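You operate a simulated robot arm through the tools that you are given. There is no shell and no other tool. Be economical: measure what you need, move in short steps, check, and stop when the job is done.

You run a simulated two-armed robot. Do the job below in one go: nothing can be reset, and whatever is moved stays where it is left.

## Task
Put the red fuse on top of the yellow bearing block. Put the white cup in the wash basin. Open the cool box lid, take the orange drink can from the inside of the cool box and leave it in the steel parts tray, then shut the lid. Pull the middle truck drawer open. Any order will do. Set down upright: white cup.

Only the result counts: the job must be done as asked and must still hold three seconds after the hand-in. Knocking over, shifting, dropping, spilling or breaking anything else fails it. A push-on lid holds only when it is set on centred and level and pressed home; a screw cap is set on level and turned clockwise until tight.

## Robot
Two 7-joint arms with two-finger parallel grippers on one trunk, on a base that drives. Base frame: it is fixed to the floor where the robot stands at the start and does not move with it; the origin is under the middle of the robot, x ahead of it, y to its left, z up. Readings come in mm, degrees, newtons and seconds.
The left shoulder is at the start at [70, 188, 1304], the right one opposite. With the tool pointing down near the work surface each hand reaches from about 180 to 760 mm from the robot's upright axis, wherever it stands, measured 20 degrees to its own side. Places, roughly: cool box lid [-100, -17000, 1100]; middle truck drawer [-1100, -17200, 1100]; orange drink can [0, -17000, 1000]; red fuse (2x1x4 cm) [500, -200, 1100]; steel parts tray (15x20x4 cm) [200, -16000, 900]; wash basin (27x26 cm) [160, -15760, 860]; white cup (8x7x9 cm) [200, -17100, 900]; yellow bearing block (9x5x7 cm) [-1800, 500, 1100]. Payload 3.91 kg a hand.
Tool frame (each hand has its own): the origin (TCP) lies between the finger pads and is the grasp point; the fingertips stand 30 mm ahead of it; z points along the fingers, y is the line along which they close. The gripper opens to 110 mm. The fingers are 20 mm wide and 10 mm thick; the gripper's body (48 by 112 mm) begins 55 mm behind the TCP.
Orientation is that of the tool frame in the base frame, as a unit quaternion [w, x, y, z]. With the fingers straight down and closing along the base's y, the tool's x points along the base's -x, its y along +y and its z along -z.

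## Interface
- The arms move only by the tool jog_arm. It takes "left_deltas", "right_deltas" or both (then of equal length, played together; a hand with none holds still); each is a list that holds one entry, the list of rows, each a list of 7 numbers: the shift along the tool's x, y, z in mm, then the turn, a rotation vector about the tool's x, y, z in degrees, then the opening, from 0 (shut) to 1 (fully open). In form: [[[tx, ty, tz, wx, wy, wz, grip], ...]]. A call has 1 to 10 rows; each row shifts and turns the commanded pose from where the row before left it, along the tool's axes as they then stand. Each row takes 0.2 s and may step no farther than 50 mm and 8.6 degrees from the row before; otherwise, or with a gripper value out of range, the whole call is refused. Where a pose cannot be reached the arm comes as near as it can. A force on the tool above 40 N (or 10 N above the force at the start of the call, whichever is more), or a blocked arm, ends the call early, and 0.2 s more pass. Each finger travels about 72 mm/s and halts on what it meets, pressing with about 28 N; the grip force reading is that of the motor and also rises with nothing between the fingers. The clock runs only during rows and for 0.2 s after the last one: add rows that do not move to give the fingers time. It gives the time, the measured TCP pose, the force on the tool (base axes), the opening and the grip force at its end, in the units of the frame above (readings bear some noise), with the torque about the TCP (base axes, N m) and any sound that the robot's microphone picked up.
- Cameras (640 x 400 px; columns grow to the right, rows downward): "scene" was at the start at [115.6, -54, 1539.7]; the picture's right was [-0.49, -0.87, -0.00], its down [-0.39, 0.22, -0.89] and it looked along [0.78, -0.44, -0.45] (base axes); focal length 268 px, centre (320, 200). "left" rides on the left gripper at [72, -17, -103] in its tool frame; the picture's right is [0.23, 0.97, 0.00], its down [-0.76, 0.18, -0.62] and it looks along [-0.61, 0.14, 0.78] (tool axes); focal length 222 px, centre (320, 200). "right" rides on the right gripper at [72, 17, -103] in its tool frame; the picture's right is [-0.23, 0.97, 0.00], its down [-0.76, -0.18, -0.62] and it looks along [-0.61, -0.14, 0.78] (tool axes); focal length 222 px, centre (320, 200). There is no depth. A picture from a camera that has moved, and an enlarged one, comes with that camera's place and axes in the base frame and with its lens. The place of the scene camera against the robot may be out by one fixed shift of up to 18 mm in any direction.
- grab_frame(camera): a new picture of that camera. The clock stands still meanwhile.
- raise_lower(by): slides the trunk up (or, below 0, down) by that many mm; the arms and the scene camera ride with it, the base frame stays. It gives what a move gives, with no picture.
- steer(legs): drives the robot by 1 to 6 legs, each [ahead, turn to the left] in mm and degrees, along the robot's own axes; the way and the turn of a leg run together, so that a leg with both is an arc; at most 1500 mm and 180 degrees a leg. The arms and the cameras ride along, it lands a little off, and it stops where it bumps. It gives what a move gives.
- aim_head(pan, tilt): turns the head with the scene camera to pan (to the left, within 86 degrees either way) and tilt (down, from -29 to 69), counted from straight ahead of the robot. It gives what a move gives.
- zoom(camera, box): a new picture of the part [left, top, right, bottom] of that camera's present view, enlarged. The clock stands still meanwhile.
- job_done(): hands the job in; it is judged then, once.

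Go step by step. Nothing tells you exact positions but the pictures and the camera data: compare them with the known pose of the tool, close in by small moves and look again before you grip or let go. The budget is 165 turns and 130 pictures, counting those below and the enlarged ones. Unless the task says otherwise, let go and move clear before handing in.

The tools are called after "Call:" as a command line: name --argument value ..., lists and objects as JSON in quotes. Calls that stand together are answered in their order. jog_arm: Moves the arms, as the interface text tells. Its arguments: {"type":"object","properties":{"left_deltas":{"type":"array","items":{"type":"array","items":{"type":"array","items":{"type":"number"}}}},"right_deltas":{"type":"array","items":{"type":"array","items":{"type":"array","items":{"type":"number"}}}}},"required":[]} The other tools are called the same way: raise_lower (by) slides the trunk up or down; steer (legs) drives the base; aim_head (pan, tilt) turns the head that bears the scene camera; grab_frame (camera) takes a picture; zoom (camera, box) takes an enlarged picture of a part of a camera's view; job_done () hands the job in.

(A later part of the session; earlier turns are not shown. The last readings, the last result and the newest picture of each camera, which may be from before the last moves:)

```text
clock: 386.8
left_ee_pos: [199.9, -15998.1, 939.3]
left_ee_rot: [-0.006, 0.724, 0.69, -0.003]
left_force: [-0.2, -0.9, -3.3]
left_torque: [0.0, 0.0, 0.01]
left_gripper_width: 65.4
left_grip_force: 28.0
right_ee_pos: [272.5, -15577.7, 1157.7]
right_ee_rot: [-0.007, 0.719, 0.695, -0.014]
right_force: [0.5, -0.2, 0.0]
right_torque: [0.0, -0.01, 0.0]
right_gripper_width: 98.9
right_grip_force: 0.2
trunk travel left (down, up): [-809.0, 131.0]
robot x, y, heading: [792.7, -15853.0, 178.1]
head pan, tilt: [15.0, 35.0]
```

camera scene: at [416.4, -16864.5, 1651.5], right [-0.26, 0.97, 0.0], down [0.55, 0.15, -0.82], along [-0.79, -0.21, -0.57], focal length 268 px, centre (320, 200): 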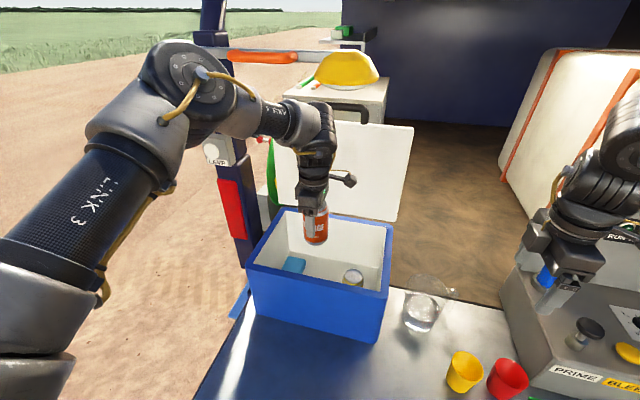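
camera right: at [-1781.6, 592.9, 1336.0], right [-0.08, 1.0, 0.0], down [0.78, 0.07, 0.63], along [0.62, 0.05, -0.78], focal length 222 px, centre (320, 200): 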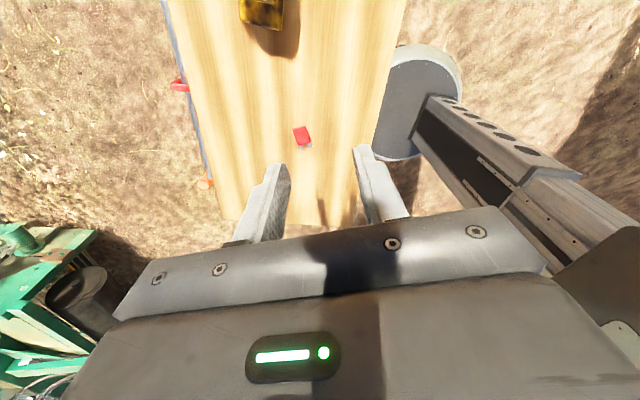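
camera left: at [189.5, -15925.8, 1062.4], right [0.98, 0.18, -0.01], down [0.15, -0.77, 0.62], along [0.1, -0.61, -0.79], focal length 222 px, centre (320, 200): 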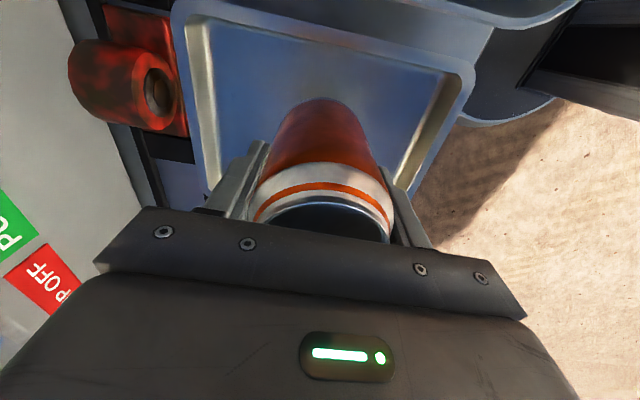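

Call:
jog_arm --left_deltas '[[[0, 0, 4, 0, 0, 0, 0.4], [0, 0, 0, 0, 0, 0, 0.4]]]'

Call:
jog_arm --left_deltas '[[[0, 0, 4, 0, 0, 0, 0.4], [0, 0, 0, 0, 0, 0, 0.4]]]'

Call:
jog_arm --left_deltas '[[[0, 0, 4, 0, 0, 0, 0.4], [0, 0, 0, 0, 0, 0, 0.4]]]'

Call:
jog_arm --left_deltas '[[[0, 0, 3, 0, 0, 0, 0.4], [0, 0, 0, 0, 0, 0, 0.4]]]'

```text
clock: 387.4
left_ee_pos: [199.9, -15996.7, 936.3]
left_ee_rot: [-0.005, 0.723, 0.691, -0.003]
left_force: [-0.8, 0.4, -3.3]
left_torque: [0.0, -0.01, -0.02]
left_gripper_width: 65.7
left_grip_force: 27.8
right_ee_pos: [272.0, -15575.9, 1157.2]
right_ee_rot: [-0.007, 0.719, 0.695, -0.015]
right_force: [-0.6, 0.7, -0.4]
right_torque: [-0.02, 0.0, -0.01]
right_gripper_width: 99.2
right_grip_force: 0.1
trunk travel left (down, up): [-809.0, 131.0]
robot x, y, heading: [789.2, -15853.8, 178.1]
head pan, tilt: [15.0, 35.0]
```

```text
clock: 388.0
left_ee_pos: [199.1, -15998.2, 931.8]
left_ee_rot: [-0.005, 0.723, 0.691, -0.002]
left_force: [-1.1, 0.8, -4.4]
left_torque: [-0.01, 0.01, -0.01]
left_gripper_width: 65.5
left_grip_force: 28.4
right_ee_pos: [271.5, -15576.3, 1156.0]
right_ee_rot: [-0.009, 0.719, 0.694, -0.014]
right_force: [0.9, -0.1, 0.3]
right_torque: [0.02, 0.02, -0.02]
right_gripper_width: 98.9
right_grip_force: 0.2
trunk travel left (down, up): [-809.0, 131.0]
robot x, y, heading: [791.7, -15855.7, 178.0]
head pan, tilt: [15.0, 35.0]
```

```text
clock: 388.6
left_ee_pos: [199.9, -15997.4, 927.7]
left_ee_rot: [-0.005, 0.723, 0.691, -0.002]
left_force: [0.0, -0.2, -2.7]
left_torque: [-0.01, -0.01, 0.0]
left_gripper_width: 65.9
left_grip_force: 27.9
right_ee_pos: [272.2, -15577.2, 1157.7]
right_ee_rot: [-0.008, 0.719, 0.695, -0.014]
right_force: [0.4, 0.4, 0.8]
right_torque: [-0.03, 0.02, 0.0]
right_gripper_width: 99.1
right_grip_force: 0.1
trunk travel left (down, up): [-809.0, 131.0]
robot x, y, heading: [787.1, -15856.2, 178.1]
head pan, tilt: [15.0, 35.0]
```

```text
clock: 389.2
left_ee_pos: [198.8, -15999.0, 928.2]
left_ee_rot: [-0.007, 0.722, 0.692, -0.005]
left_force: [-5.6, -3.5, 23.2]
left_torque: [-0.25, -0.18, -0.07]
left_gripper_width: 65.5
left_grip_force: 27.9
right_ee_pos: [275.1, -15576.4, 1158.6]
right_ee_rot: [-0.008, 0.718, 0.696, -0.015]
right_force: [0.2, 0.3, 0.3]
right_torque: [0.0, -0.02, 0.0]
right_gripper_width: 99.0
right_grip_force: 0.0
trunk travel left (down, up): [-809.0, 131.0]
robot x, y, heading: [792.4, -15855.9, 177.8]
head pan, tilt: [15.0, 35.0]
```

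Contact with the tray floor. Ease 2 mm, open, and withdraw upward.

Call:
jog_arm --left_deltas '[[[0, 0, -2, 0, 0, 0, 0.55], [0, 0, 0, 0, 0, 0, 0.75], [0, 0, 0, 0, 0, 0, 0.9], [0, 0, 0, 0, 0, 0, 0.9], [0, 0, -20, 0, 0, 0, 0.9], [0, 0, -40, 0, 0, 0, 0.9], [0, 0, -40, 0, 0, 0, 0.9], [0, 0, -40, 0, 0, 0, 0.9], [0, 0, -40, 0, 0, 0, 0.9], [0, 0, 0, 0, 0, 0, 0.9]]]'

Call:
grab_frame --camera "left"

```text
clock: 391.4
left_ee_pos: [198.3, -16000.9, 1108.4]
left_ee_rot: [-0.004, 0.723, 0.691, -0.002]
left_force: [0.1, -0.5, 0.2]
left_torque: [-0.03, 0.0, 0.01]
left_gripper_width: 98.9
left_grip_force: 0.0
right_ee_pos: [271.3, -15576.5, 1157.1]
right_ee_rot: [-0.008, 0.719, 0.695, -0.015]
right_force: [0.4, -0.9, 0.1]
right_torque: [-0.01, -0.01, 0.01]
right_gripper_width: 99.2
right_grip_force: 0.1
trunk travel left (down, up): [-809.0, 131.0]
robot x, y, heading: [791.9, -15854.7, 177.9]
head pan, tilt: [15.0, 35.0]
```

```text
13 pictures are left
camera left: at [186.8, -15926.8, 1213.2], right [0.98, 0.18, -0.01], down [0.15, -0.77, 0.62], along [0.11, -0.61, -0.79], focal length 222 px, centre (320, 200)
```

left: 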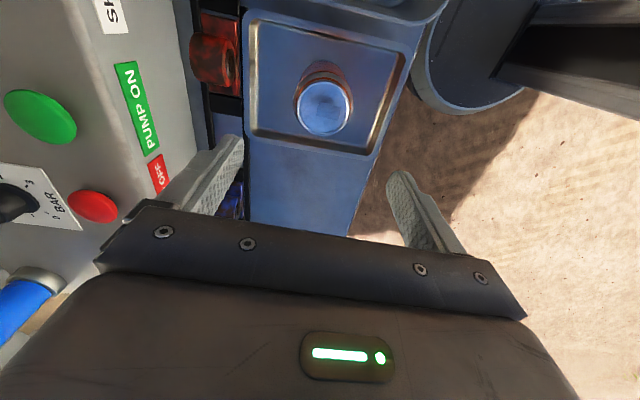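

The can stands in the tray. Return to the cool box to shut the lid (trunk raised first).

Call:
raise_lower --by 130

Call:
steer --legs '[[-230, 0], [0, 91], [985, 0], [0, -89], [440, 0]]'

```text
clock: 393.0
left_ee_pos: [199.5, -15999.4, 1239.2]
left_ee_rot: [-0.005, 0.723, 0.691, -0.003]
left_force: [-0.2, 1.0, 0.1]
left_torque: [-0.04, 0.0, 0.0]
left_gripper_width: 99.1
left_grip_force: 0.1
right_ee_pos: [272.5, -15577.0, 1287.1]
right_ee_rot: [-0.007, 0.718, 0.695, -0.015]
right_force: [-0.2, -0.5, -0.3]
right_torque: [0.0, 0.05, 0.03]
right_gripper_width: 99.0
right_grip_force: 0.0
trunk travel left (down, up): [-939.0, 1.0]
robot x, y, heading: [790.4, -15856.9, 178.3]
head pan, tilt: [15.0, 35.0]
```

```text
clock: 409.2
left_ee_pos: [-42.6, -16925.2, 1239.7]
left_ee_rot: [-0.007, 0.732, 0.681, -0.002]
left_force: [0.4, 0.0, 0.1]
left_torque: [0.02, -0.01, -0.01]
left_gripper_width: 99.0
left_grip_force: 0.0
right_ee_pos: [41.3, -16503.2, 1288.5]
right_ee_rot: [-0.009, 0.728, 0.686, -0.016]
right_force: [0.0, 0.1, 0.2]
right_torque: [0.03, 0.02, 0.0]
right_gripper_width: 99.2
right_grip_force: 0.0
trunk travel left (down, up): [-939.0, 1.0]
robot x, y, heading: [551.2, -16798.5, 176.5]
head pan, tilt: [15.0, 35.0]
```

A lamp hangs above the handle, so I'll keep the hand low and horizontal and grip the handle's side leg (pads in the lid's swing plane). First square up and reorient the left hand.

Call:
steer --legs '[[-25, 0], [0, 3.5]]'

Call:
jog_arm --left_deltas '[[[0, 0, 0, 4.6, -4.6, 4.6, 0.5], [0, 0, 0, 4.6, -4.6, 4.6, 0.5], [0, 0, 0, 4.6, -4.6, 4.6, 0.5], [0, 0, 0, 4.6, -4.6, 4.6, 0.5], [0, 0, 0, 4.6, -4.6, 4.6, 0.5], [0, 0, 0, 4.6, -4.6, 4.6, 0.5], [0, 0, 0, 4.6, -4.6, 4.6, 0.5], [0, 0, 0, 4.6, -4.6, 4.6, 0.5]]]'

Call:
jog_arm --left_deltas '[[[0, 0, 0, 4.6, -4.6, 4.6, 0.5], [0, 0, 0, 4.6, -4.6, 4.6, 0.5], [0, 0, 0, 4.6, -4.6, 4.6, 0.5], [0, 0, 0, 4.6, -4.6, 4.6, 0.5], [0, 0, 0, 4.6, -4.6, 4.6, 0.5], [0, 0, 0, 4.6, -4.6, 4.6, 0.5], [0, 0, 0, 3, -3, 3, 0.5], [0, 0, 0, 0, 0, 0, 0.5]]]'

```text
clock: 410.5
left_ee_pos: [-5.5, -16955.4, 1241.3]
left_ee_rot: [-0.006, 0.713, 0.701, -0.006]
left_force: [0.9, 0.7, 0.9]
left_torque: [-0.06, 0.0, 0.03]
left_gripper_width: 99.0
left_grip_force: 0.0
right_ee_pos: [53.6, -16530.4, 1289.9]
right_ee_rot: [-0.009, 0.708, 0.706, -0.018]
right_force: [0.6, 0.6, 0.6]
right_torque: [-0.06, 0.08, -0.01]
right_gripper_width: 99.2
right_grip_force: 0.1
trunk travel left (down, up): [-939.0, 1.0]
robot x, y, heading: [578.3, -16794.3, 179.7]
head pan, tilt: [15.0, 35.0]
```

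```text
clock: 412.3
left_ee_pos: [-9.8, -16957.7, 1239.5]
left_ee_rot: [-0.006, 0.816, 0.379, -0.436]
left_force: [-0.4, -0.5, -0.5]
left_torque: [0.01, -0.01, -0.04]
left_gripper_width: 55.0
left_grip_force: 0.0
right_ee_pos: [50.5, -16533.8, 1287.4]
right_ee_rot: [-0.008, 0.708, 0.706, -0.016]
right_force: [0.7, 0.2, -0.6]
right_torque: [0.01, 0.02, -0.05]
right_gripper_width: 98.8
right_grip_force: 0.1
trunk travel left (down, up): [-939.0, 1.0]
robot x, y, heading: [576.3, -16798.6, 179.8]
head pan, tilt: [15.0, 35.0]
```

```text
clock: 414.1
left_ee_pos: [-90.8, -16945.2, 1273.2]
left_ee_rot: [-0.007, 0.745, 0.083, -0.662]
left_force: [0.0, 0.1, 0.4]
left_torque: [0.01, -0.03, 0.01]
left_gripper_width: 55.0
left_grip_force: 0.1
left hand out of reach, approached as far as the arm can: row 3, 4, 5, 6, 7
right_ee_pos: [48.7, -16534.9, 1286.2]
right_ee_rot: [-0.009, 0.708, 0.706, -0.015]
right_force: [0.1, 0.7, 0.0]
right_torque: [0.03, 0.01, 0.0]
right_gripper_width: 99.0
right_grip_force: 0.1
trunk travel left (down, up): [-939.0, 1.0]
robot x, y, heading: [576.6, -16796.1, 179.8]
head pan, tilt: [15.0, 35.0]
```

Call:
grab_frame --camera "left"

```text
12 pictures are left
camera left: at [18.2, -16908.5, 1216.1], right [0.14, -0.93, -0.34], down [0.55, -0.22, 0.81], along [-0.82, -0.3, 0.48], focal length 222 px, centre (320, 200)
```

left: 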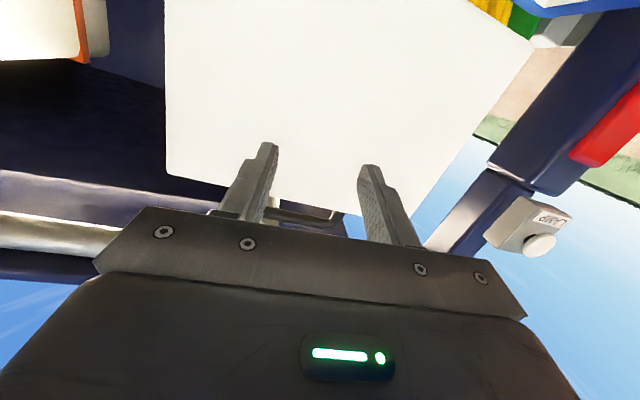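

Call:
jog_arm --left_deltas '[[[-42, -9.5, 17, 0, 0, 0, 0.5], [-42, -9.5, 17, 0, 0, 0, 0.5], [-42, -9.5, 17, 0, 0, 0, 0.5], [-43, -9.5, 17, 0, 0, 0, 0.5], [0, 0, 0, 0, 0, 0, 0.5]]]'

Call:
grab_frame --camera "left"

```text
clock: 415.3
left_ee_pos: [-179.7, -16939.9, 1434.6]
left_ee_rot: [-0.008, 0.746, 0.083, -0.661]
left_force: [-0.1, -0.1, 0.2]
left_torque: [0.01, 0.02, -0.03]
left_gripper_width: 55.2
left_grip_force: 0.0
right_ee_pos: [50.0, -16534.1, 1286.8]
right_ee_rot: [-0.008, 0.708, 0.706, -0.015]
right_force: [0.4, -0.5, 0.4]
right_torque: [0.03, 0.01, 0.03]
right_gripper_width: 99.1
right_grip_force: 0.0
trunk travel left (down, up): [-939.0, 1.0]
robot x, y, heading: [576.4, -16795.0, 179.6]
head pan, tilt: [15.0, 35.0]
```

```text
11 pictures are left
camera left: at [-71.3, -16903.3, 1377.8], right [0.14, -0.93, -0.34], down [0.55, -0.22, 0.81], along [-0.82, -0.3, 0.48], focal length 222 px, centre (320, 200)
```

left: 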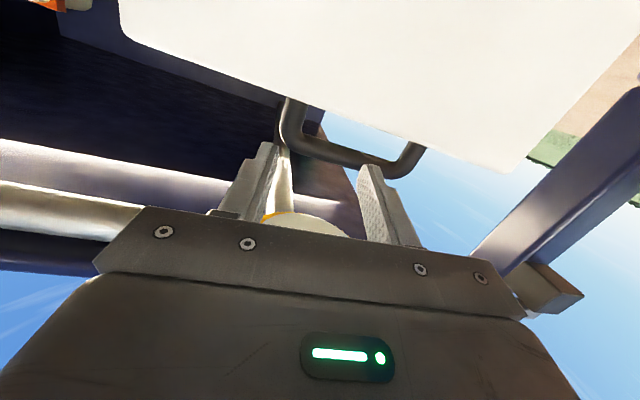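

The handle's right leg is clear: y≈-16922, z≈1435, x≈-300. Approach so the leg is between the fingertips.

Call:
jog_arm --left_deltas '[[[-3, -16, 0, 0, 0, 0, 0.5], [-3, -16, 10, 0, 0, 0, 0.5], [-2, 0, 30, 0, 0, 0, 0.5], [-2, 0, 30, 0, 0, 0, 0.5], [-1, 0, 20, 0, 0, 0, 0.5], [0, 0, 0, 0, 0, 0, 0.5]]]'

Call:
grab_frame --camera "left"

```text
clock: 416.7
left_ee_pos: [-234.8, -16901.3, 1433.1]
left_ee_rot: [-0.007, 0.745, 0.086, -0.661]
left_force: [-0.3, 0.1, 0.6]
left_torque: [0.0, 0.03, 0.01]
left_gripper_width: 55.1
left_grip_force: 0.0
left hand out of reach, approached as far as the arm can: row 4, 5
right_ee_pos: [49.3, -16534.2, 1288.0]
right_ee_rot: [-0.008, 0.708, 0.706, -0.015]
right_force: [0.3, -0.2, -0.5]
right_torque: [0.03, -0.03, 0.05]
right_gripper_width: 99.2
right_grip_force: 0.0
trunk travel left (down, up): [-939.0, 1.0]
robot x, y, heading: [576.7, -16799.2, 179.8]
head pan, tilt: [15.0, 35.0]
```

```text
10 pictures are left
camera left: at [-127.0, -16864.1, 1377.3], right [0.14, -0.93, -0.34], down [0.55, -0.22, 0.81], along [-0.82, -0.3, 0.48], focal length 222 px, centre (320, 200)
```

left: 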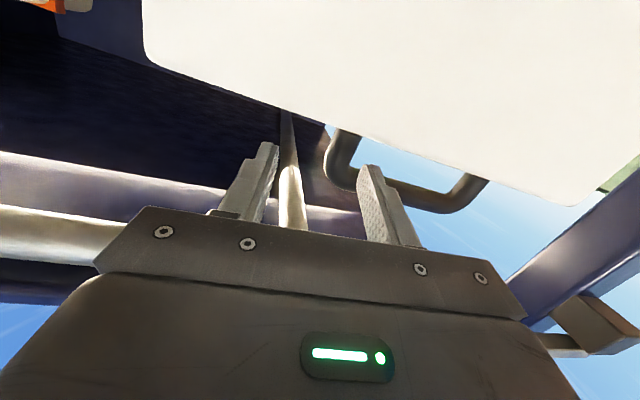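

Leg pinned at (-286,-16923,1431). I correct sideways then drive forward 32 mm to get it between the fingers.

Call:
jog_arm --left_deltas '[[[0, 10, 0, 0, 0, 0, 0.5], [0, 10, 0, 0, 0, 0, 0.5], [0, 0, 0, 0, 0, 0, 0.5]]]'

Call:
steer --legs '[[32, 0]]'

```text
clock: 417.5
left_ee_pos: [-227.0, -16920.5, 1429.6]
left_ee_rot: [-0.007, 0.745, 0.086, -0.661]
left_force: [-0.5, -0.9, -0.1]
left_torque: [-0.02, 0.02, 0.01]
left_gripper_width: 55.1
left_grip_force: 0.0
left hand out of reach, approached as far as the arm can: row 2
right_ee_pos: [48.3, -16533.4, 1286.9]
right_ee_rot: [-0.007, 0.708, 0.706, -0.015]
right_force: [0.2, 0.5, -0.7]
right_torque: [-0.01, -0.03, 0.0]
right_gripper_width: 99.0
right_grip_force: 0.0
trunk travel left (down, up): [-939.0, 1.0]
robot x, y, heading: [576.1, -16796.6, 180.0]
head pan, tilt: [15.0, 35.0]
```

```text
clock: 418.3
left_ee_pos: [-251.5, -16918.6, 1433.7]
left_ee_rot: [-0.009, 0.744, 0.085, -0.663]
left_force: [0.3, 0.3, 1.2]
left_torque: [-0.02, -0.05, 0.01]
left_gripper_width: 55.1
left_grip_force: 0.1
right_ee_pos: [24.0, -16535.1, 1290.8]
right_ee_rot: [-0.01, 0.708, 0.706, -0.017]
right_force: [-0.3, -0.2, 1.2]
right_torque: [-0.02, 0.04, -0.01]
right_gripper_width: 99.1
right_grip_force: 0.1
trunk travel left (down, up): [-939.0, 1.0]
robot x, y, heading: [546.6, -16800.6, 180.1]
head pan, tilt: [15.0, 35.0]
```

Call:
jog_arm --left_deltas '[[[0, 0, 8, 0, 0, 0, 0.5], [0, 0, 8, 0, 0, 0, 0.5], [0, 0, 8, 0, 0, 0, 0.5], [0, 0, 0, 0, 0, 0, 0.5]]]'

```text
clock: 419.3
left_ee_pos: [-266.5, -16912.5, 1426.3]
left_ee_rot: [-0.007, 0.744, 0.088, -0.662]
left_force: [0.0, -0.9, 6.6]
left_torque: [-0.24, 0.16, 0.02]
left_gripper_width: 54.5
left_grip_force: 0.0
left hand out of reach, approached as far as the arm can: row 1, 2, 3
right_ee_pos: [17.0, -16532.6, 1288.0]
right_ee_rot: [-0.008, 0.708, 0.706, -0.016]
right_force: [-0.6, 0.6, -0.4]
right_torque: [0.01, 0.0, 0.02]
right_gripper_width: 99.0
right_grip_force: 0.0
trunk travel left (down, up): [-939.0, 1.0]
robot x, y, heading: [541.4, -16797.6, 179.9]
head pan, tilt: [15.0, 35.0]
```

Tips now pass the leg. Close on it and check the width.

Call:
jog_arm --left_deltas '[[[-3, 0, 0, 0, 0, 0, 0.3], [0, 0, 0, 0, 0, 0, 0.1], [0, 0, 0, 0, 0, 0, 0.05], [0, 0, 0, 0, 0, 0, 0.05]]]'

Call:
grab_frame --camera "left"

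```text
clock: 420.3
left_ee_pos: [-264.5, -16914.5, 1429.1]
left_ee_rot: [-0.008, 0.745, 0.088, -0.661]
left_force: [-0.7, -0.2, 0.1]
left_torque: [0.02, 0.02, -0.01]
left_gripper_width: 5.5
left_grip_force: 0.0
right_ee_pos: [18.6, -16535.9, 1289.2]
right_ee_rot: [-0.009, 0.707, 0.707, -0.015]
right_force: [0.4, 0.0, 0.8]
right_torque: [0.01, 0.02, -0.01]
right_gripper_width: 99.1
right_grip_force: 0.1
trunk travel left (down, up): [-939.0, 1.0]
robot x, y, heading: [547.4, -16797.3, 180.0]
head pan, tilt: [15.0, 35.0]
```

```text
9 pictures are left
camera left: at [-156.3, -16876.3, 1373.0], right [0.14, -0.93, -0.35], down [0.55, -0.22, 0.8], along [-0.82, -0.31, 0.48], focal length 222 px, centre (320, 200)
```

left: 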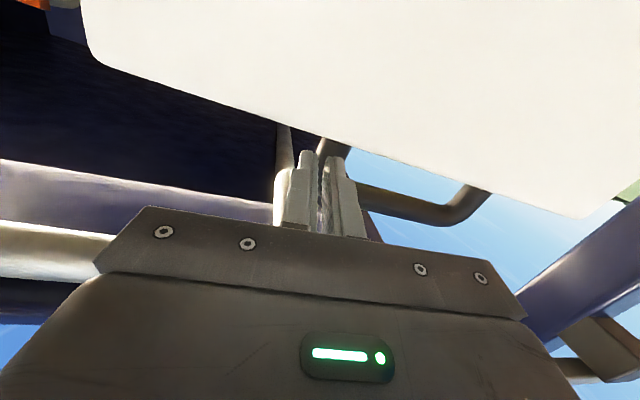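

The grip just misses the leg and there's no more reach. Better: go around to the truck's open left side (needed for the drawer anyway) and push the lid from behind. Retract and drive around.

Call:
jog_arm --left_deltas '[[[0, 0, -40, 0, 0, 0, 0], [0, 0, -45, 0, 0, 0, 0], [0, 0, -45, 0, 0, 0, 0], [0, 0, -45, 0, 0, 0, 0], [0, 0, 0, 0, 0, 0, 0]]]'

Call:
steer --legs '[[-450, 0], [0, 90], [1050, 0], [0, -90]]'

Call:
aim_head --pan 0 --tilt 22

Call:
grab_frame --camera "scene"

```text
clock: 421.5
left_ee_pos: [-90.7, -16897.0, 1450.3]
left_ee_rot: [-0.008, 0.745, 0.085, -0.662]
left_force: [0.4, -1.4, 0.2]
left_torque: [0.0, 0.0, 0.01]
left_gripper_width: 0.0
left_grip_force: 28.1
right_ee_pos: [18.8, -16533.3, 1288.0]
right_ee_rot: [-0.009, 0.708, 0.706, -0.016]
right_force: [0.0, 0.8, -0.6]
right_torque: [0.01, 0.02, 0.01]
right_gripper_width: 99.1
right_grip_force: 0.1
trunk travel left (down, up): [-939.0, 1.0]
robot x, y, heading: [545.8, -16798.5, 180.0]
head pan, tilt: [15.0, 35.0]
```

```text
clock: 436.9
left_ee_pos: [341.1, -17936.2, 1450.6]
left_ee_rot: [-0.015, 0.746, 0.077, -0.661]
left_force: [0.3, 0.3, -0.1]
left_torque: [0.0, -0.01, -0.01]
left_gripper_width: 0.0
left_grip_force: 27.8
right_ee_pos: [459.3, -17576.2, 1289.2]
right_ee_rot: [-0.008, 0.716, 0.698, -0.015]
right_force: [-0.6, -0.3, -0.2]
right_torque: [0.03, -0.01, 0.02]
right_gripper_width: 99.0
right_grip_force: 0.2
trunk travel left (down, up): [-939.0, 1.0]
robot x, y, heading: [979.4, -17850.3, 178.4]
head pan, tilt: [15.0, 35.0]
```

```text
clock: 437.7
left_ee_pos: [340.6, -17935.9, 1451.0]
left_ee_rot: [-0.016, 0.746, 0.076, -0.661]
left_force: [0.3, 0.0, 0.6]
left_torque: [-0.01, 0.02, -0.02]
left_gripper_width: 0.4
left_grip_force: 28.5
right_ee_pos: [460.4, -17575.6, 1288.3]
right_ee_rot: [-0.008, 0.716, 0.698, -0.016]
right_force: [-0.2, 0.9, 0.1]
right_torque: [0.0, 0.0, 0.03]
right_gripper_width: 99.2
right_grip_force: 0.1
trunk travel left (down, up): [-939.0, 1.0]
robot x, y, heading: [979.8, -17851.3, 178.2]
head pan, tilt: [0.0, 22.0]
```

```text
8 pictures are left
camera scene: at [821.3, -17855.1, 1672.2], right [0.03, 1.0, 0.0], down [0.38, -0.01, -0.93], along [-0.93, 0.02, -0.38], focal length 268 px, centre (320, 200)
```

scene: 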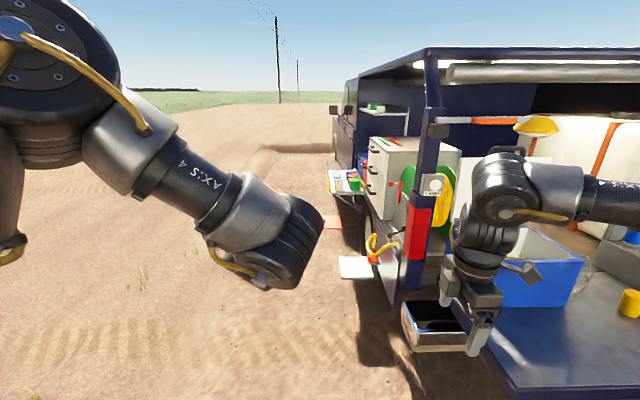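

The drawers face the truck's left (-y) side. Zoom for detail.

Call:
zoom --camera "scene" --box '[310, 80, 470, 360]'

```text
1.43 times, centred on (390, 220) of scene
camera zoom: at [821.3, -17855.1, 1672.2], right [0.03, 1.0, 0.0], down [0.38, -0.01, -0.93], along [-0.93, 0.02, -0.38], focal length 382 px, centre (220, 171)
```

zoom: 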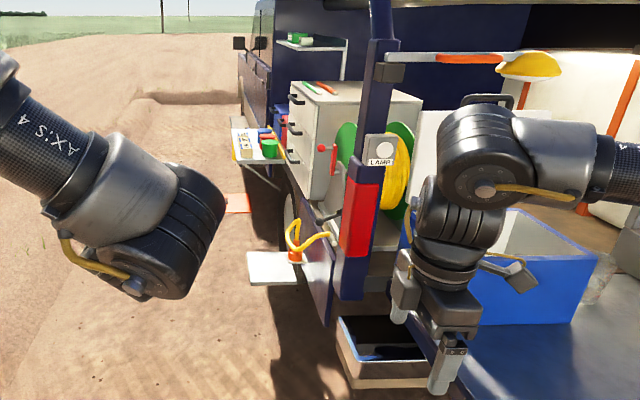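

Plan: stand off the truck's left side, pointing the horizontal left hand between the pillar and the cabinet, just behind the lid's left edge, then nudge the lid forward by turning the base. Drive around wide.

Call:
steer --legs '[[0, 14], [820, 0], [815, 0], [0, -117.5], [280, 0]]'

Call:
aim_head --pan 0 --tilt 20

Call:
grab_frame --camera "scene"

```text
clock: 453.2
left_ee_pos: [-433.3, -17245.3, 1452.0]
left_ee_rot: [0.539, -0.508, 0.551, 0.384]
left_force: [-0.8, 0.0, 0.3]
left_torque: [0.0, -0.01, 0.01]
left_gripper_width: 0.0
left_grip_force: 28.4
right_ee_pos: [-120.0, -17461.2, 1289.9]
right_ee_rot: [-0.018, 0.987, -0.157, -0.003]
right_force: [-0.3, -0.7, 0.2]
right_torque: [0.0, -0.01, 0.01]
right_gripper_width: 99.0
right_grip_force: 0.1
trunk travel left (down, up): [-939.0, 1.0]
robot x, y, heading: [-523.7, -17879.8, 72.1]
head pan, tilt: [0.0, 22.0]
```

```text
clock: 453.9
left_ee_pos: [-433.1, -17245.5, 1451.8]
left_ee_rot: [0.54, -0.507, 0.552, 0.384]
left_force: [1.0, 0.3, 0.2]
left_torque: [0.02, 0.01, 0.0]
left_gripper_width: 0.1
left_grip_force: 27.9
right_ee_pos: [-121.1, -17459.4, 1288.9]
right_ee_rot: [-0.018, 0.987, -0.157, -0.002]
right_force: [0.0, -1.2, 0.6]
right_torque: [0.03, -0.01, 0.03]
right_gripper_width: 99.0
right_grip_force: 0.1
trunk travel left (down, up): [-939.0, 1.0]
robot x, y, heading: [-530.1, -17880.4, 72.3]
head pan, tilt: [0.0, 20.0]
```

```text
6 pictures are left
camera scene: at [-502.0, -17752.2, 1675.7], right [0.95, -0.31, 0.0], down [-0.11, -0.32, -0.94], along [0.29, 0.89, -0.34], focal length 268 px, centre (320, 200)
```

scene: 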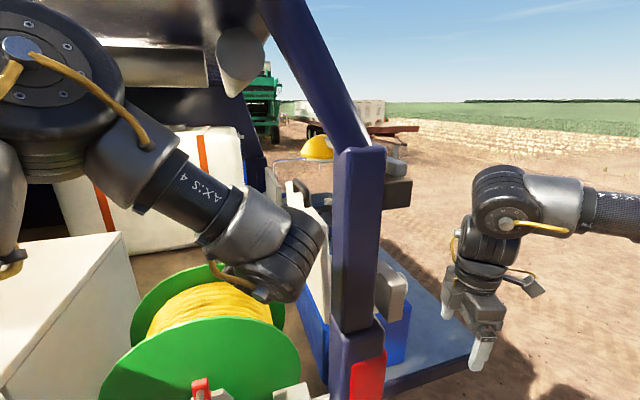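

I see pillar, lid and hose reel; the path behind the lid is clear. Extend the hand, lower it, and view.

Call:
jog_arm --left_deltas '[[[0, 0, 34, 0, 0, 0, 0], [0, 0, 34, 0, 0, 0, 0], [0, 0, 34, 0, 0, 0, 0], [0, 0, 0, 0, 0, 0, 0]]]'

Call:
raise_lower --by -55

Call:
jog_arm --left_deltas '[[[0, -15, 0, 0, 0, 0, 0], [0, -15, 0, 0, 0, 0, 0], [0, -10, 0, 0, 0, 0, 0], [0, 0, 0, 0, 0, 0, 0]]]'

```text
clock: 454.9
left_ee_pos: [-411.4, -17143.0, 1436.8]
left_ee_rot: [0.539, -0.507, 0.552, 0.383]
left_force: [0.2, 0.6, -0.4]
left_torque: [-0.01, 0.0, 0.01]
left_gripper_width: 0.2
left_grip_force: 28.2
right_ee_pos: [-119.9, -17457.8, 1288.5]
right_ee_rot: [-0.018, 0.987, -0.157, -0.002]
right_force: [-0.3, -0.7, -0.2]
right_torque: [-0.03, 0.03, 0.03]
right_gripper_width: 99.2
right_grip_force: 0.0
trunk travel left (down, up): [-939.0, 1.0]
robot x, y, heading: [-532.9, -17877.3, 72.0]
head pan, tilt: [0.0, 20.0]
```

```text
clock: 455.8
left_ee_pos: [-412.2, -17143.4, 1382.7]
left_ee_rot: [0.539, -0.508, 0.552, 0.383]
left_force: [-0.1, -0.4, -0.2]
left_torque: [0.0, -0.01, -0.01]
left_gripper_width: 0.1
left_grip_force: 28.3
right_ee_pos: [-120.1, -17458.6, 1233.6]
right_ee_rot: [-0.018, 0.988, -0.156, -0.002]
right_force: [1.2, 0.2, 0.0]
right_torque: [0.01, -0.01, 0.02]
right_gripper_width: 99.1
right_grip_force: 0.1
trunk travel left (down, up): [-884.0, 56.0]
robot x, y, heading: [-533.2, -17881.9, 71.9]
head pan, tilt: [0.0, 20.0]
```

```text
clock: 456.8
left_ee_pos: [-372.9, -17150.0, 1387.0]
left_ee_rot: [0.539, -0.507, 0.552, 0.383]
left_force: [-0.5, -0.4, -0.4]
left_torque: [0.0, 0.01, -0.06]
left_gripper_width: 0.0
left_grip_force: 27.7
right_ee_pos: [-120.9, -17458.4, 1234.1]
right_ee_rot: [-0.018, 0.987, -0.157, -0.002]
right_force: [0.9, -0.3, 0.4]
right_torque: [-0.02, -0.01, -0.05]
right_gripper_width: 99.1
right_grip_force: 0.1
trunk travel left (down, up): [-884.0, 56.0]
robot x, y, heading: [-531.2, -17879.1, 71.8]
head pan, tilt: [0.0, 20.0]
```

Call:
jog_arm --left_deltas '[[[0, -12, 0, 0, 0, 0, 0], [0, -12, 0, 0, 0, 0, 0], [0, -12, 0, 0, 0, 0, 0], [0, -12, 0, 0, 0, 0, 0], [0, -12, 0, 0, 0, 0, 0], [0, 0, 0, 0, 0, 0, 0]]]'

Call:
jog_arm --left_deltas '[[[0, 0, 0, -7, 0, 0, 0], [0, -5, 0, -7, 0, 0, 0], [0, -10, 0, -7, 0, 0, 0], [0, 0, 0, 0, 0, 0, 0]]]'

Call:
grab_frame --camera "scene"

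```text
clock: 458.2
left_ee_pos: [-334.6, -17157.5, 1393.1]
left_ee_rot: [0.539, -0.512, 0.55, 0.38]
left_force: [5.2, -1.2, 2.6]
left_torque: [-0.22, 0.08, 0.42]
left_gripper_width: 0.3
left_grip_force: 27.5
right_ee_pos: [-136.3, -17456.1, 1237.2]
right_ee_rot: [-0.018, 0.987, -0.157, 0.004]
right_force: [-0.2, 0.3, 0.9]
right_torque: [0.0, 0.03, 0.0]
right_gripper_width: 99.0
right_grip_force: 0.0
trunk travel left (down, up): [-884.0, 56.0]
robot x, y, heading: [-533.0, -17876.3, 72.4]
head pan, tilt: [0.0, 20.0]
```

```text
clock: 459.0
left_ee_pos: [-414.3, -17125.6, 1375.2]
left_ee_rot: [-0.429, 0.645, -0.455, -0.44]
left_force: [-1.4, 0.0, 0.6]
left_torque: [-0.01, -0.02, -0.04]
left_gripper_width: 0.0
left_grip_force: 27.7
left hand out of reach, approached as far as the arm can: row 3
right_ee_pos: [-99.0, -17485.4, 1226.8]
right_ee_rot: [-0.025, 0.986, -0.163, -0.01]
right_force: [-1.5, -0.6, 0.7]
right_torque: [0.01, -0.06, 0.05]
right_gripper_width: 99.1
right_grip_force: 0.1
trunk travel left (down, up): [-884.0, 56.0]
robot x, y, heading: [-530.8, -17877.4, 72.8]
head pan, tilt: [0.0, 20.0]
stopped in row 3 (left hand): the arm was blocked; the commanded pose is now the measured one
```

```text
5 pictures are left
camera scene: at [-607.7, -17731.8, 1624.6], right [0.95, -0.3, 0.07], down [-0.04, -0.34, -0.94], along [0.3, 0.89, -0.33], focal length 268 px, centre (320, 200)
```

scene: 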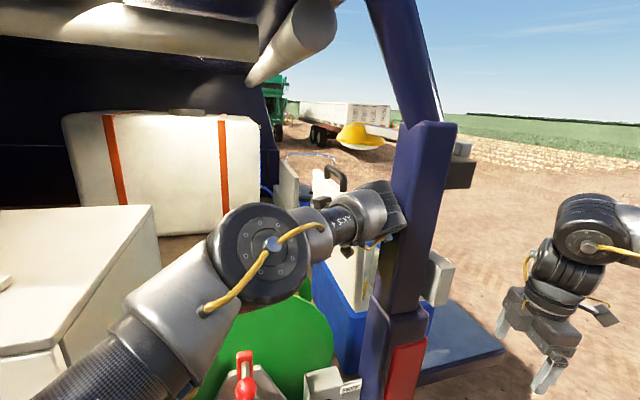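

The wrist is against the pillar and the robot leans; I relieve it by turning the base left, away from the pillar.

Call:
steer --legs '[[0, 6]]'

```text
clock: 459.7
left_ee_pos: [-432.6, -17110.6, 1309.4]
left_ee_rot: [-0.386, 0.677, -0.45, -0.437]
left_force: [-0.2, 0.1, 0.8]
left_torque: [-0.02, -0.04, -0.01]
left_gripper_width: 0.0
left_grip_force: 27.4
right_ee_pos: [13.0, -17521.9, 1177.5]
right_ee_rot: [-0.03, 0.978, -0.2, -0.054]
right_force: [-0.9, 1.7, 0.8]
right_torque: [-0.1, -0.07, -0.01]
right_gripper_width: 99.2
right_grip_force: 0.0
trunk travel left (down, up): [-884.0, 56.0]
robot x, y, heading: [-533.4, -17880.0, 74.2]
head pan, tilt: [0.0, 20.0]
stopped in leg 1: the robot was blocked; the commanded pose is now the measured one
```

Call:
steer --legs '[[-60, 0]]'

```text
clock: 460.4
left_ee_pos: [-446.3, -17115.9, 1277.8]
left_ee_rot: [-0.363, 0.697, -0.433, -0.441]
left_force: [-0.3, -0.4, 0.0]
left_torque: [-0.02, 0.0, 0.01]
left_gripper_width: 0.0
left_grip_force: 27.8
right_ee_pos: [99.7, -17561.2, 1136.4]
right_ee_rot: [-0.042, 0.974, -0.204, -0.087]
right_force: [-0.4, 1.4, 0.7]
right_torque: [-0.08, -0.02, -0.01]
right_gripper_width: 99.1
right_grip_force: 0.1
trunk travel left (down, up): [-884.0, 56.0]
robot x, y, heading: [-534.1, -17884.1, 75.1]
head pan, tilt: [0.0, 20.0]
stopped in leg 1: the robot was blocked; the commanded pose is now the measured one
```

My yaw went the wrong way and swung the wrist into the pillar; I undo that rotation.

Call:
jog_arm --left_deltas '[[[0, 0, 0, 8, 0, 0, 0], [0, 0, 0, 8, 0, 0, 0], [0, 0, 0, 8, 0, 0, 0], [0, 0, 0, 0, 0, 0, 0]]]'

```text
clock: 460.8
left_ee_pos: [-441.3, -17112.7, 1269.3]
left_ee_rot: [-0.369, 0.69, -0.443, -0.437]
left_force: [0.0, -1.8, -0.9]
left_torque: [0.01, -0.01, -0.05]
left_gripper_width: 0.0
left_grip_force: 28.6
right_ee_pos: [134.6, -17562.3, 1123.7]
right_ee_rot: [-0.054, 0.976, -0.186, -0.101]
right_force: [0.3, 0.6, 0.8]
right_torque: [-0.07, -0.01, -0.03]
right_gripper_width: 99.0
right_grip_force: 0.1
trunk travel left (down, up): [-884.0, 56.0]
robot x, y, heading: [-536.8, -17885.9, 75.6]
head pan, tilt: [0.0, 20.0]
stopped in row 1 (right hand): the arm was blocked; the commanded pose is now the measured one
```

Call:
grab_frame --camera "scene"

```text
4 pictures are left
camera scene: at [-583.8, -17735.2, 1622.4], right [0.97, -0.25, 0.05], down [-0.04, -0.34, -0.94], along [0.25, 0.91, -0.34], focal length 268 px, centre (320, 200)
```

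scene: 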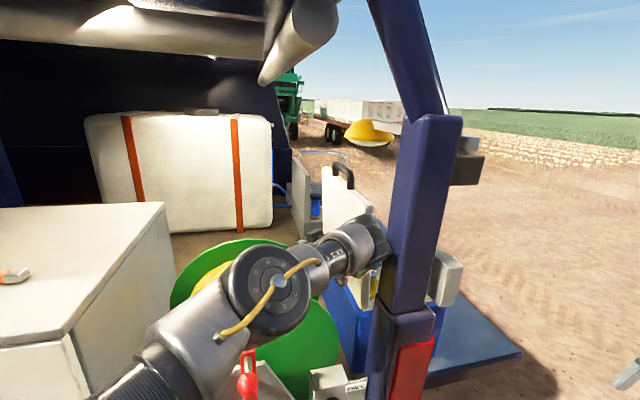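

The left wrist rests on the pillar's left side, and the lid is already tilting forward. I move the left hand left and back, away from the pillar.

Call:
jog_arm --left_deltas '[[[0, 10, -4, 0, 0, 0, 0], [0, 15, -6, 0, 0, 0, 0], [0, 20, -8, 0, 0, 0, 0], [0, 20, -8, 0, 0, 0, 0], [0, 0, 0, 0, 0, 0, 0]]]'

```text
clock: 461.1
left_ee_pos: [-449.0, -17117.5, 1270.0]
left_ee_rot: [-0.363, 0.696, -0.427, -0.448]
left_force: [2.9, 8.1, 12.5]
left_torque: [-0.86, 0.3, 0.03]
left_gripper_width: 0.0
left_grip_force: 27.8
right_ee_pos: [168.0, -17564.8, 1119.3]
right_ee_rot: [-0.077, 0.974, -0.182, -0.111]
right_force: [0.2, 2.0, 0.1]
right_torque: [-0.08, 0.01, 0.0]
right_gripper_width: 99.1
right_grip_force: 0.1
trunk travel left (down, up): [-884.0, 56.0]
robot x, y, heading: [-536.6, -17882.0, 76.6]
head pan, tilt: [0.0, 20.0]
stopped in row 1 (right hand): the arm was blocked; the commanded pose is now the measured one
```

Call:
raise_lower --by 50

Call:
steer --legs '[[0, 6]]'

```text
clock: 461.4
left_ee_pos: [-452.3, -17116.3, 1272.3]
left_ee_rot: [-0.368, 0.704, -0.412, -0.447]
left_force: [53.9, 20.2, 1.8]
left_torque: [-0.08, -0.91, -0.81]
left_gripper_width: 0.0
left_grip_force: 28.3
right_ee_pos: [200.1, -17563.4, 1123.2]
right_ee_rot: [-0.099, 0.971, -0.182, -0.116]
right_force: [0.8, 2.0, -0.2]
right_torque: [-0.09, -0.07, 0.04]
right_gripper_width: 98.9
right_grip_force: 0.1
trunk travel left (down, up): [-887.0, 53.0]
robot x, y, heading: [-534.5, -17884.9, 77.2]
head pan, tilt: [0.0, 20.0]
stopped: the arm was blocked; the commanded pose is now the measured one
```

```text
clock: 462.2
left_ee_pos: [-456.2, -17116.9, 1275.4]
left_ee_rot: [-0.376, 0.703, -0.394, -0.457]
left_force: [25.2, 16.8, 17.4]
left_torque: [0.66, -0.18, -0.77]
left_gripper_width: 0.0
left_grip_force: 27.8
right_ee_pos: [229.7, -17542.7, 1119.8]
right_ee_rot: [-0.124, 0.969, -0.169, -0.132]
right_force: [0.3, -0.1, -0.5]
right_torque: [0.02, -0.01, 0.02]
right_gripper_width: 98.8
right_grip_force: 0.1
trunk travel left (down, up): [-887.0, 53.0]
robot x, y, heading: [-536.2, -17883.3, 78.7]
head pan, tilt: [0.0, 20.0]
stopped in leg 1: the force on the tool passed its limit at 86 N (the readings are from after the stop); the commanded pose is now the measured one
```

The hand is wedged between reel and pillar due to the wrong rotation; swing the fingers back to the right about the wrist.

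Call:
jog_arm --left_deltas '[[[0, -26, 2, 8, 0, 0, 0], [0, -26, 2, 8, 0, 0, 0], [0, -26, 2, 8, 0, 0, 0]]]'

Call:
jog_arm --left_deltas '[[[0, -26, 2, 8, 0, 0, 0], [0, -26, 2, 8, 0, 0, 0]]]'

```text
clock: 463.0
left_ee_pos: [-349.3, -17098.9, 1288.9]
left_ee_rot: [-0.506, 0.606, -0.493, -0.366]
left_force: [-0.5, -0.2, 0.0]
left_torque: [0.04, -0.04, 0.04]
left_gripper_width: 0.0
left_grip_force: 27.8
right_ee_pos: [241.2, -17562.9, 1095.1]
right_ee_rot: [-0.104, 0.968, -0.179, -0.139]
right_force: [-0.9, -0.1, 0.6]
right_torque: [-0.02, -0.03, 0.01]
right_gripper_width: 99.2
right_grip_force: 0.0
trunk travel left (down, up): [-887.0, 53.0]
robot x, y, heading: [-536.0, -17886.2, 78.1]
head pan, tilt: [0.0, 20.0]
```

```text
clock: 463.6
left_ee_pos: [-301.4, -17097.0, 1300.4]
left_ee_rot: [0.583, -0.529, 0.54, 0.297]
left_force: [-0.3, 0.6, 0.5]
left_torque: [0.02, 0.0, -0.05]
left_gripper_width: 0.2
left_grip_force: 28.1
right_ee_pos: [241.6, -17557.9, 1095.3]
right_ee_rot: [-0.106, 0.969, -0.175, -0.139]
right_force: [0.4, 0.6, 0.4]
right_torque: [-0.02, -0.03, 0.02]
right_gripper_width: 98.8
right_grip_force: 0.0
trunk travel left (down, up): [-887.0, 53.0]
robot x, y, heading: [-536.6, -17889.0, 78.1]
head pan, tilt: [0.0, 20.0]
```

Freed. Continue swinging the fingers right about the wrist, pushing the lid further closed.

Call:
jog_arm --left_deltas '[[[0, -26, 2, 8, 0, 0, 0], [0, -26, 2, 8, 0, 0, 0], [0, 0, 0, 0, 0, 0, 0]]]'

Call:
grab_frame --camera "scene"

```text
clock: 464.4
left_ee_pos: [-262.7, -17145.0, 1324.3]
left_ee_rot: [0.648, -0.455, 0.571, 0.22]
left_force: [0.3, 0.3, 0.4]
left_torque: [0.0, -0.04, 0.0]
left_gripper_width: 0.0
left_grip_force: 27.0
left hand out of reach, approached as far as the arm can: row 1, 2
right_ee_pos: [239.6, -17548.3, 1093.8]
right_ee_rot: [-0.101, 0.97, -0.177, -0.137]
right_force: [-0.5, 0.0, 0.4]
right_torque: [0.01, 0.02, 0.0]
right_gripper_width: 98.8
right_grip_force: 0.0
trunk travel left (down, up): [-887.0, 53.0]
robot x, y, heading: [-533.5, -17884.1, 78.1]
head pan, tilt: [0.0, 20.0]
```

```text
3 pictures are left
camera scene: at [-528.0, -17729.3, 1622.3], right [0.98, -0.2, 0.01], down [-0.06, -0.35, -0.93], along [0.19, 0.92, -0.35], focal length 268 px, centre (320, 200)
```

scene: 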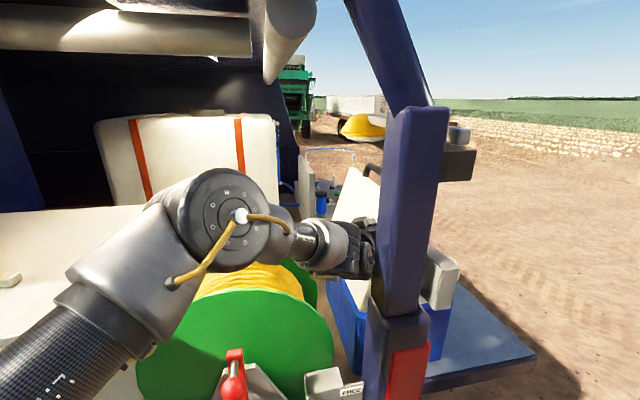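

The lid is now at about 77°, reachable later from the front. While on this side I do the drawer: back out, reposition facing the drawers, roll the left hand so it closes vertically.

Call:
steer --legs '[[-350, 0], [0, -38], [-520, 0], [0, 50], [300, 0]]'

Call:
jog_arm --left_deltas '[[[0, 0, -20, 0, 0, -8.4, 0.5], [0, 0, -20, 0, 0, -8.4, 0.5], [0, 0, -20, 0, 0, -8.4, 0.5], [0, 0, -20, 0, 0, -8.4, 0.5], [0, 0, -20, 0, 0, -8.4, 0.5], [0, 0, 0, 0, 0, -8.4, 0.5], [0, 0, 0, 0, 0, -8.4, 0.5], [0, 0, 0, 0, 0, -8.4, 0.5], [0, 0, 0, 0, 0, -8.4, 0.5], [0, 0, 0, 0, 0, -8.4, 0.5]]]'

Call:
raise_lower --by -200

```text
clock: 465.5
left_ee_pos: [-287.4, -17186.7, 1488.5]
left_ee_rot: [0.762, -0.421, 0.445, 0.211]
left_force: [-2.2, -0.2, -4.9]
left_torque: [0.26, -0.09, -0.14]
left_gripper_width: 0.0
left_grip_force: 28.0
right_ee_pos: [193.3, -17642.0, 1022.5]
right_ee_rot: [-0.021, 0.982, -0.111, -0.152]
right_force: [-1.6, 4.2, 3.6]
right_torque: [-0.34, -0.14, 0.1]
right_gripper_width: 99.0
right_grip_force: 0.2
trunk travel left (down, up): [-887.0, 53.0]
robot x, y, heading: [-544.6, -17938.5, 79.6]
head pan, tilt: [0.0, 20.0]
stopped in leg 1: the robot was blocked; the commanded pose is now the measured one
```

```text
clock: 465.8
left_ee_pos: [-314.4, -17188.1, 1551.0]
left_ee_rot: [0.818, -0.435, 0.351, 0.133]
left_force: [25.1, 36.7, -5.0]
left_torque: [3.6, -2.03, 3.46]
left_gripper_width: 43.4
left_grip_force: 0.0
right_ee_pos: [238.8, -17628.1, 1013.9]
right_ee_rot: [-0.089, 0.976, -0.135, -0.145]
right_force: [0.7, 1.2, 2.8]
right_torque: [-0.18, 0.04, 0.05]
right_gripper_width: 99.1
right_grip_force: 0.1
trunk travel left (down, up): [-887.0, 53.0]
robot x, y, heading: [-545.5, -17935.3, 79.1]
head pan, tilt: [0.0, 20.0]
stopped in row 1 (left hand): the arm was blocked; the commanded pose is now the measured one
```

```text
clock: 466.1
left_ee_pos: [-380.2, -17201.2, 1527.9]
left_ee_rot: [0.821, -0.449, 0.329, 0.124]
left_force: [0.6, 0.2, -0.2]
left_torque: [0.01, 0.04, 0.03]
left_gripper_width: 54.9
left_grip_force: 0.0
right_ee_pos: [208.5, -17740.2, 973.9]
right_ee_rot: [-0.018, 0.979, -0.139, -0.146]
right_force: [1.4, 5.1, 2.8]
right_torque: [-0.31, 0.03, 0.1]
right_gripper_width: 99.5
right_grip_force: 0.1
trunk travel left (down, up): [-887.0, 53.0]
robot x, y, heading: [-543.8, -17940.5, 79.0]
head pan, tilt: [0.0, 20.0]
stopped: the force on the tool passed its limit at 76 N (the readings are from after the stop); the commanded pose is now the measured one
```

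The hand is hooked behind the pillar; I drive forward again to relieve, then straighten the hand before pulling out.

Call:
steer --legs '[[45, 0]]'

Call:
grab_frame --camera "scene"

```text
clock: 466.8
left_ee_pos: [-422.8, -17409.4, 1601.1]
left_ee_rot: [0.854, -0.396, 0.303, 0.144]
left_force: [0.4, -0.6, 0.5]
left_torque: [-0.1, 0.0, 0.03]
left_gripper_width: 54.9
left_grip_force: 0.1
right_ee_pos: [186.9, -17874.5, 987.6]
right_ee_rot: [-0.089, 0.976, -0.132, -0.147]
right_force: [0.2, 0.5, 0.2]
right_torque: [-0.02, 0.0, -0.01]
right_gripper_width: 98.9
right_grip_force: 0.0
trunk travel left (down, up): [-887.0, 53.0]
robot x, y, heading: [-542.2, -17933.2, 78.9]
head pan, tilt: [0.0, 20.0]
stopped in leg 1: the robot was blocked; the commanded pose is now the measured one
```

```text
2 pictures are left
camera scene: at [-535.9, -17847.9, 1630.1], right [0.98, -0.19, 0.0], down [-0.06, -0.31, -0.95], along [0.18, 0.93, -0.31], focal length 268 px, centre (320, 200)
```

scene: 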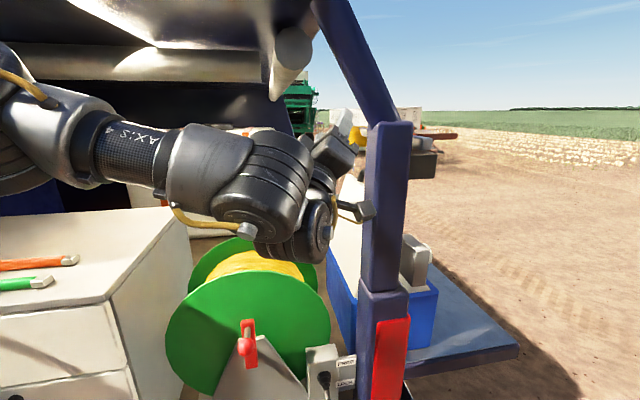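

Freed. Drawer middle handle estimated near [-1090,-17440,1135]. Back out and reposition facing the drawers.

Call:
steer --legs '[[-330, 0], [0, -38], [-520, 0], [0, 49], [250, 0]]'

```text
clock: 467.9
left_ee_pos: [-472.7, -17474.1, 1591.4]
left_ee_rot: [0.853, -0.381, 0.303, 0.187]
left_force: [-0.1, -0.8, 0.0]
left_torque: [-0.05, 0.01, 0.03]
left_gripper_width: 55.1
left_grip_force: 0.1
right_ee_pos: [174.3, -17984.8, 979.7]
right_ee_rot: [-0.114, 0.975, -0.132, -0.138]
right_force: [1.3, 3.4, -2.4]
right_torque: [-0.09, 0.14, 0.06]
right_gripper_width: 99.2
right_grip_force: 0.0
trunk travel left (down, up): [-887.0, 53.0]
robot x, y, heading: [-554.9, -17985.7, 79.0]
head pan, tilt: [0.0, 20.0]
stopped in leg 1: the robot was blocked; the commanded pose is now the measured one
```

Call:
raise_lower --by -90

Call:
steer --legs '[[-330, 0]]'

```text
clock: 469.1
left_ee_pos: [-475.7, -17447.9, 1492.7]
left_ee_rot: [0.85, -0.388, 0.304, 0.186]
left_force: [-0.3, -0.8, 0.0]
left_torque: [-0.07, -0.01, 0.01]
left_gripper_width: 54.9
left_grip_force: 0.1
right_ee_pos: [173.3, -17967.6, 891.8]
right_ee_rot: [-0.104, 0.977, -0.129, -0.135]
right_force: [1.0, -0.5, 0.3]
right_torque: [0.01, -0.02, 0.0]
right_gripper_width: 99.2
right_grip_force: 0.0
trunk travel left (down, up): [-797.0, 143.0]
robot x, y, heading: [-555.8, -17983.0, 79.2]
head pan, tilt: [0.0, 20.0]
```

```text
clock: 471.4
left_ee_pos: [-543.1, -17771.3, 1488.7]
left_ee_rot: [0.847, -0.392, 0.303, 0.19]
left_force: [0.6, 0.3, 0.5]
left_torque: [0.01, 0.02, 0.0]
left_gripper_width: 54.9
left_grip_force: 0.1
right_ee_pos: [111.0, -18287.1, 891.1]
right_ee_rot: [-0.099, 0.978, -0.124, -0.135]
right_force: [-0.4, -0.4, 0.2]
right_torque: [-0.03, 0.03, 0.01]
right_gripper_width: 98.9
right_grip_force: 0.2
trunk travel left (down, up): [-797.0, 143.0]
robot x, y, heading: [-617.8, -18312.5, 79.9]
head pan, tilt: [0.0, 20.0]
```

Free. Reposition to face the drawers.

Call:
steer --legs '[[0, -40], [-500, 0], [0, 50], [300, 0]]'

Call:
raise_lower --by -160

```text
clock: 480.1
left_ee_pos: [-1029.9, -17786.4, 1489.7]
left_ee_rot: [0.827, -0.417, 0.267, 0.266]
left_force: [-0.2, -0.7, 0.4]
left_torque: [-0.03, -0.01, 0.02]
left_gripper_width: 54.9
left_grip_force: 0.0
right_ee_pos: [-293.4, -18177.1, 891.4]
right_ee_rot: [-0.088, 0.985, -0.036, -0.144]
right_force: [1.0, 0.1, 0.2]
right_torque: [0.0, -0.04, -0.01]
right_gripper_width: 99.2
right_grip_force: 0.0
trunk travel left (down, up): [-797.0, 143.0]
robot x, y, heading: [-1006.0, -18332.4, 89.9]
head pan, tilt: [0.0, 20.0]
```

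```text
clock: 482.0
left_ee_pos: [-1030.4, -17786.0, 1328.1]
left_ee_rot: [0.828, -0.418, 0.265, 0.265]
left_force: [1.1, -0.5, -0.3]
left_torque: [0.02, 0.0, 0.01]
left_gripper_width: 54.8
left_grip_force: 0.0
right_ee_pos: [-293.7, -18176.8, 730.5]
right_ee_rot: [-0.088, 0.985, -0.036, -0.143]
right_force: [0.4, 0.5, -0.5]
right_torque: [0.0, 0.0, 0.02]
right_gripper_width: 98.8
right_grip_force: 0.0
trunk travel left (down, up): [-637.0, 303.0]
robot x, y, heading: [-1003.5, -18336.9, 90.0]
head pan, tilt: [0.0, 20.0]
```

Call:
jog_arm --left_deltas '[[[0, 0, 0, -4.95, 0, -6.4, 0.5], [0, 0, 0, -4.95, 0, -6.4, 0.5], [0, 0, 0, -4.95, 0, -6.4, 0.5], [0, 0, 0, -4.95, 0, -6.4, 0.5], [0, 0, 0, -4.95, 0, -6.4, 0.5], [0, 0, 0, -4.95, 0, -6.4, 0.5], [0, 0, 0, -4.9, 0, -6.3, 0.5], [0, 0, 0, 0, 0, 0, 0.5]]]'

Call:
jog_arm --left_deltas '[[[-10, 35, 0, 0, 0, 0, 0.5], [-10, 35, 0, 0, 0, 0, 0.5], [-10, 35, 15, 0, 0, 0, 0.5], [-10, 35, 20, 0, 0, 0, 0.5], [-10, 30, 25, 0, 0, 0, 0.5], [-10, 23, 25, 0, 0, 0, 0.5], [0, 0, 0, 0, 0, 0, 0.5]]]'

```text
clock: 483.8
left_ee_pos: [-1058.1, -17717.7, 1223.1]
left_ee_rot: [0.707, -0.707, 0.0, 0.001]
left_force: [-0.1, 0.5, 1.6]
left_torque: [0.02, -0.02, -0.01]
left_gripper_width: 55.1
left_grip_force: 0.0
left hand out of reach, approached as far as the arm can: row 2, 4, 6
right_ee_pos: [-293.1, -18176.4, 731.2]
right_ee_rot: [-0.088, 0.985, -0.036, -0.144]
right_force: [-0.7, 0.4, 1.0]
right_torque: [0.0, 0.01, 0.01]
right_gripper_width: 98.8
right_grip_force: 0.0
trunk travel left (down, up): [-637.0, 303.0]
robot x, y, heading: [-1003.6, -18334.8, 90.0]
head pan, tilt: [0.0, 20.0]
```

```text
clock: 485.4
left_ee_pos: [-1122.4, -17631.1, 1033.4]
left_ee_rot: [-0.707, 0.707, 0.001, 0.0]
left_force: [-0.3, -1.4, 0.4]
left_torque: [0.0, -0.01, -0.06]
left_gripper_width: 54.9
left_grip_force: 0.2
right_ee_pos: [-295.2, -18175.0, 733.5]
right_ee_rot: [-0.088, 0.985, -0.034, -0.142]
right_force: [-0.5, -0.4, 0.9]
right_torque: [0.02, -0.04, -0.01]
right_gripper_width: 98.9
right_grip_force: 0.1
trunk travel left (down, up): [-637.0, 303.0]
robot x, y, heading: [-1004.0, -18335.7, 90.0]
head pan, tilt: [0.0, 20.0]
```

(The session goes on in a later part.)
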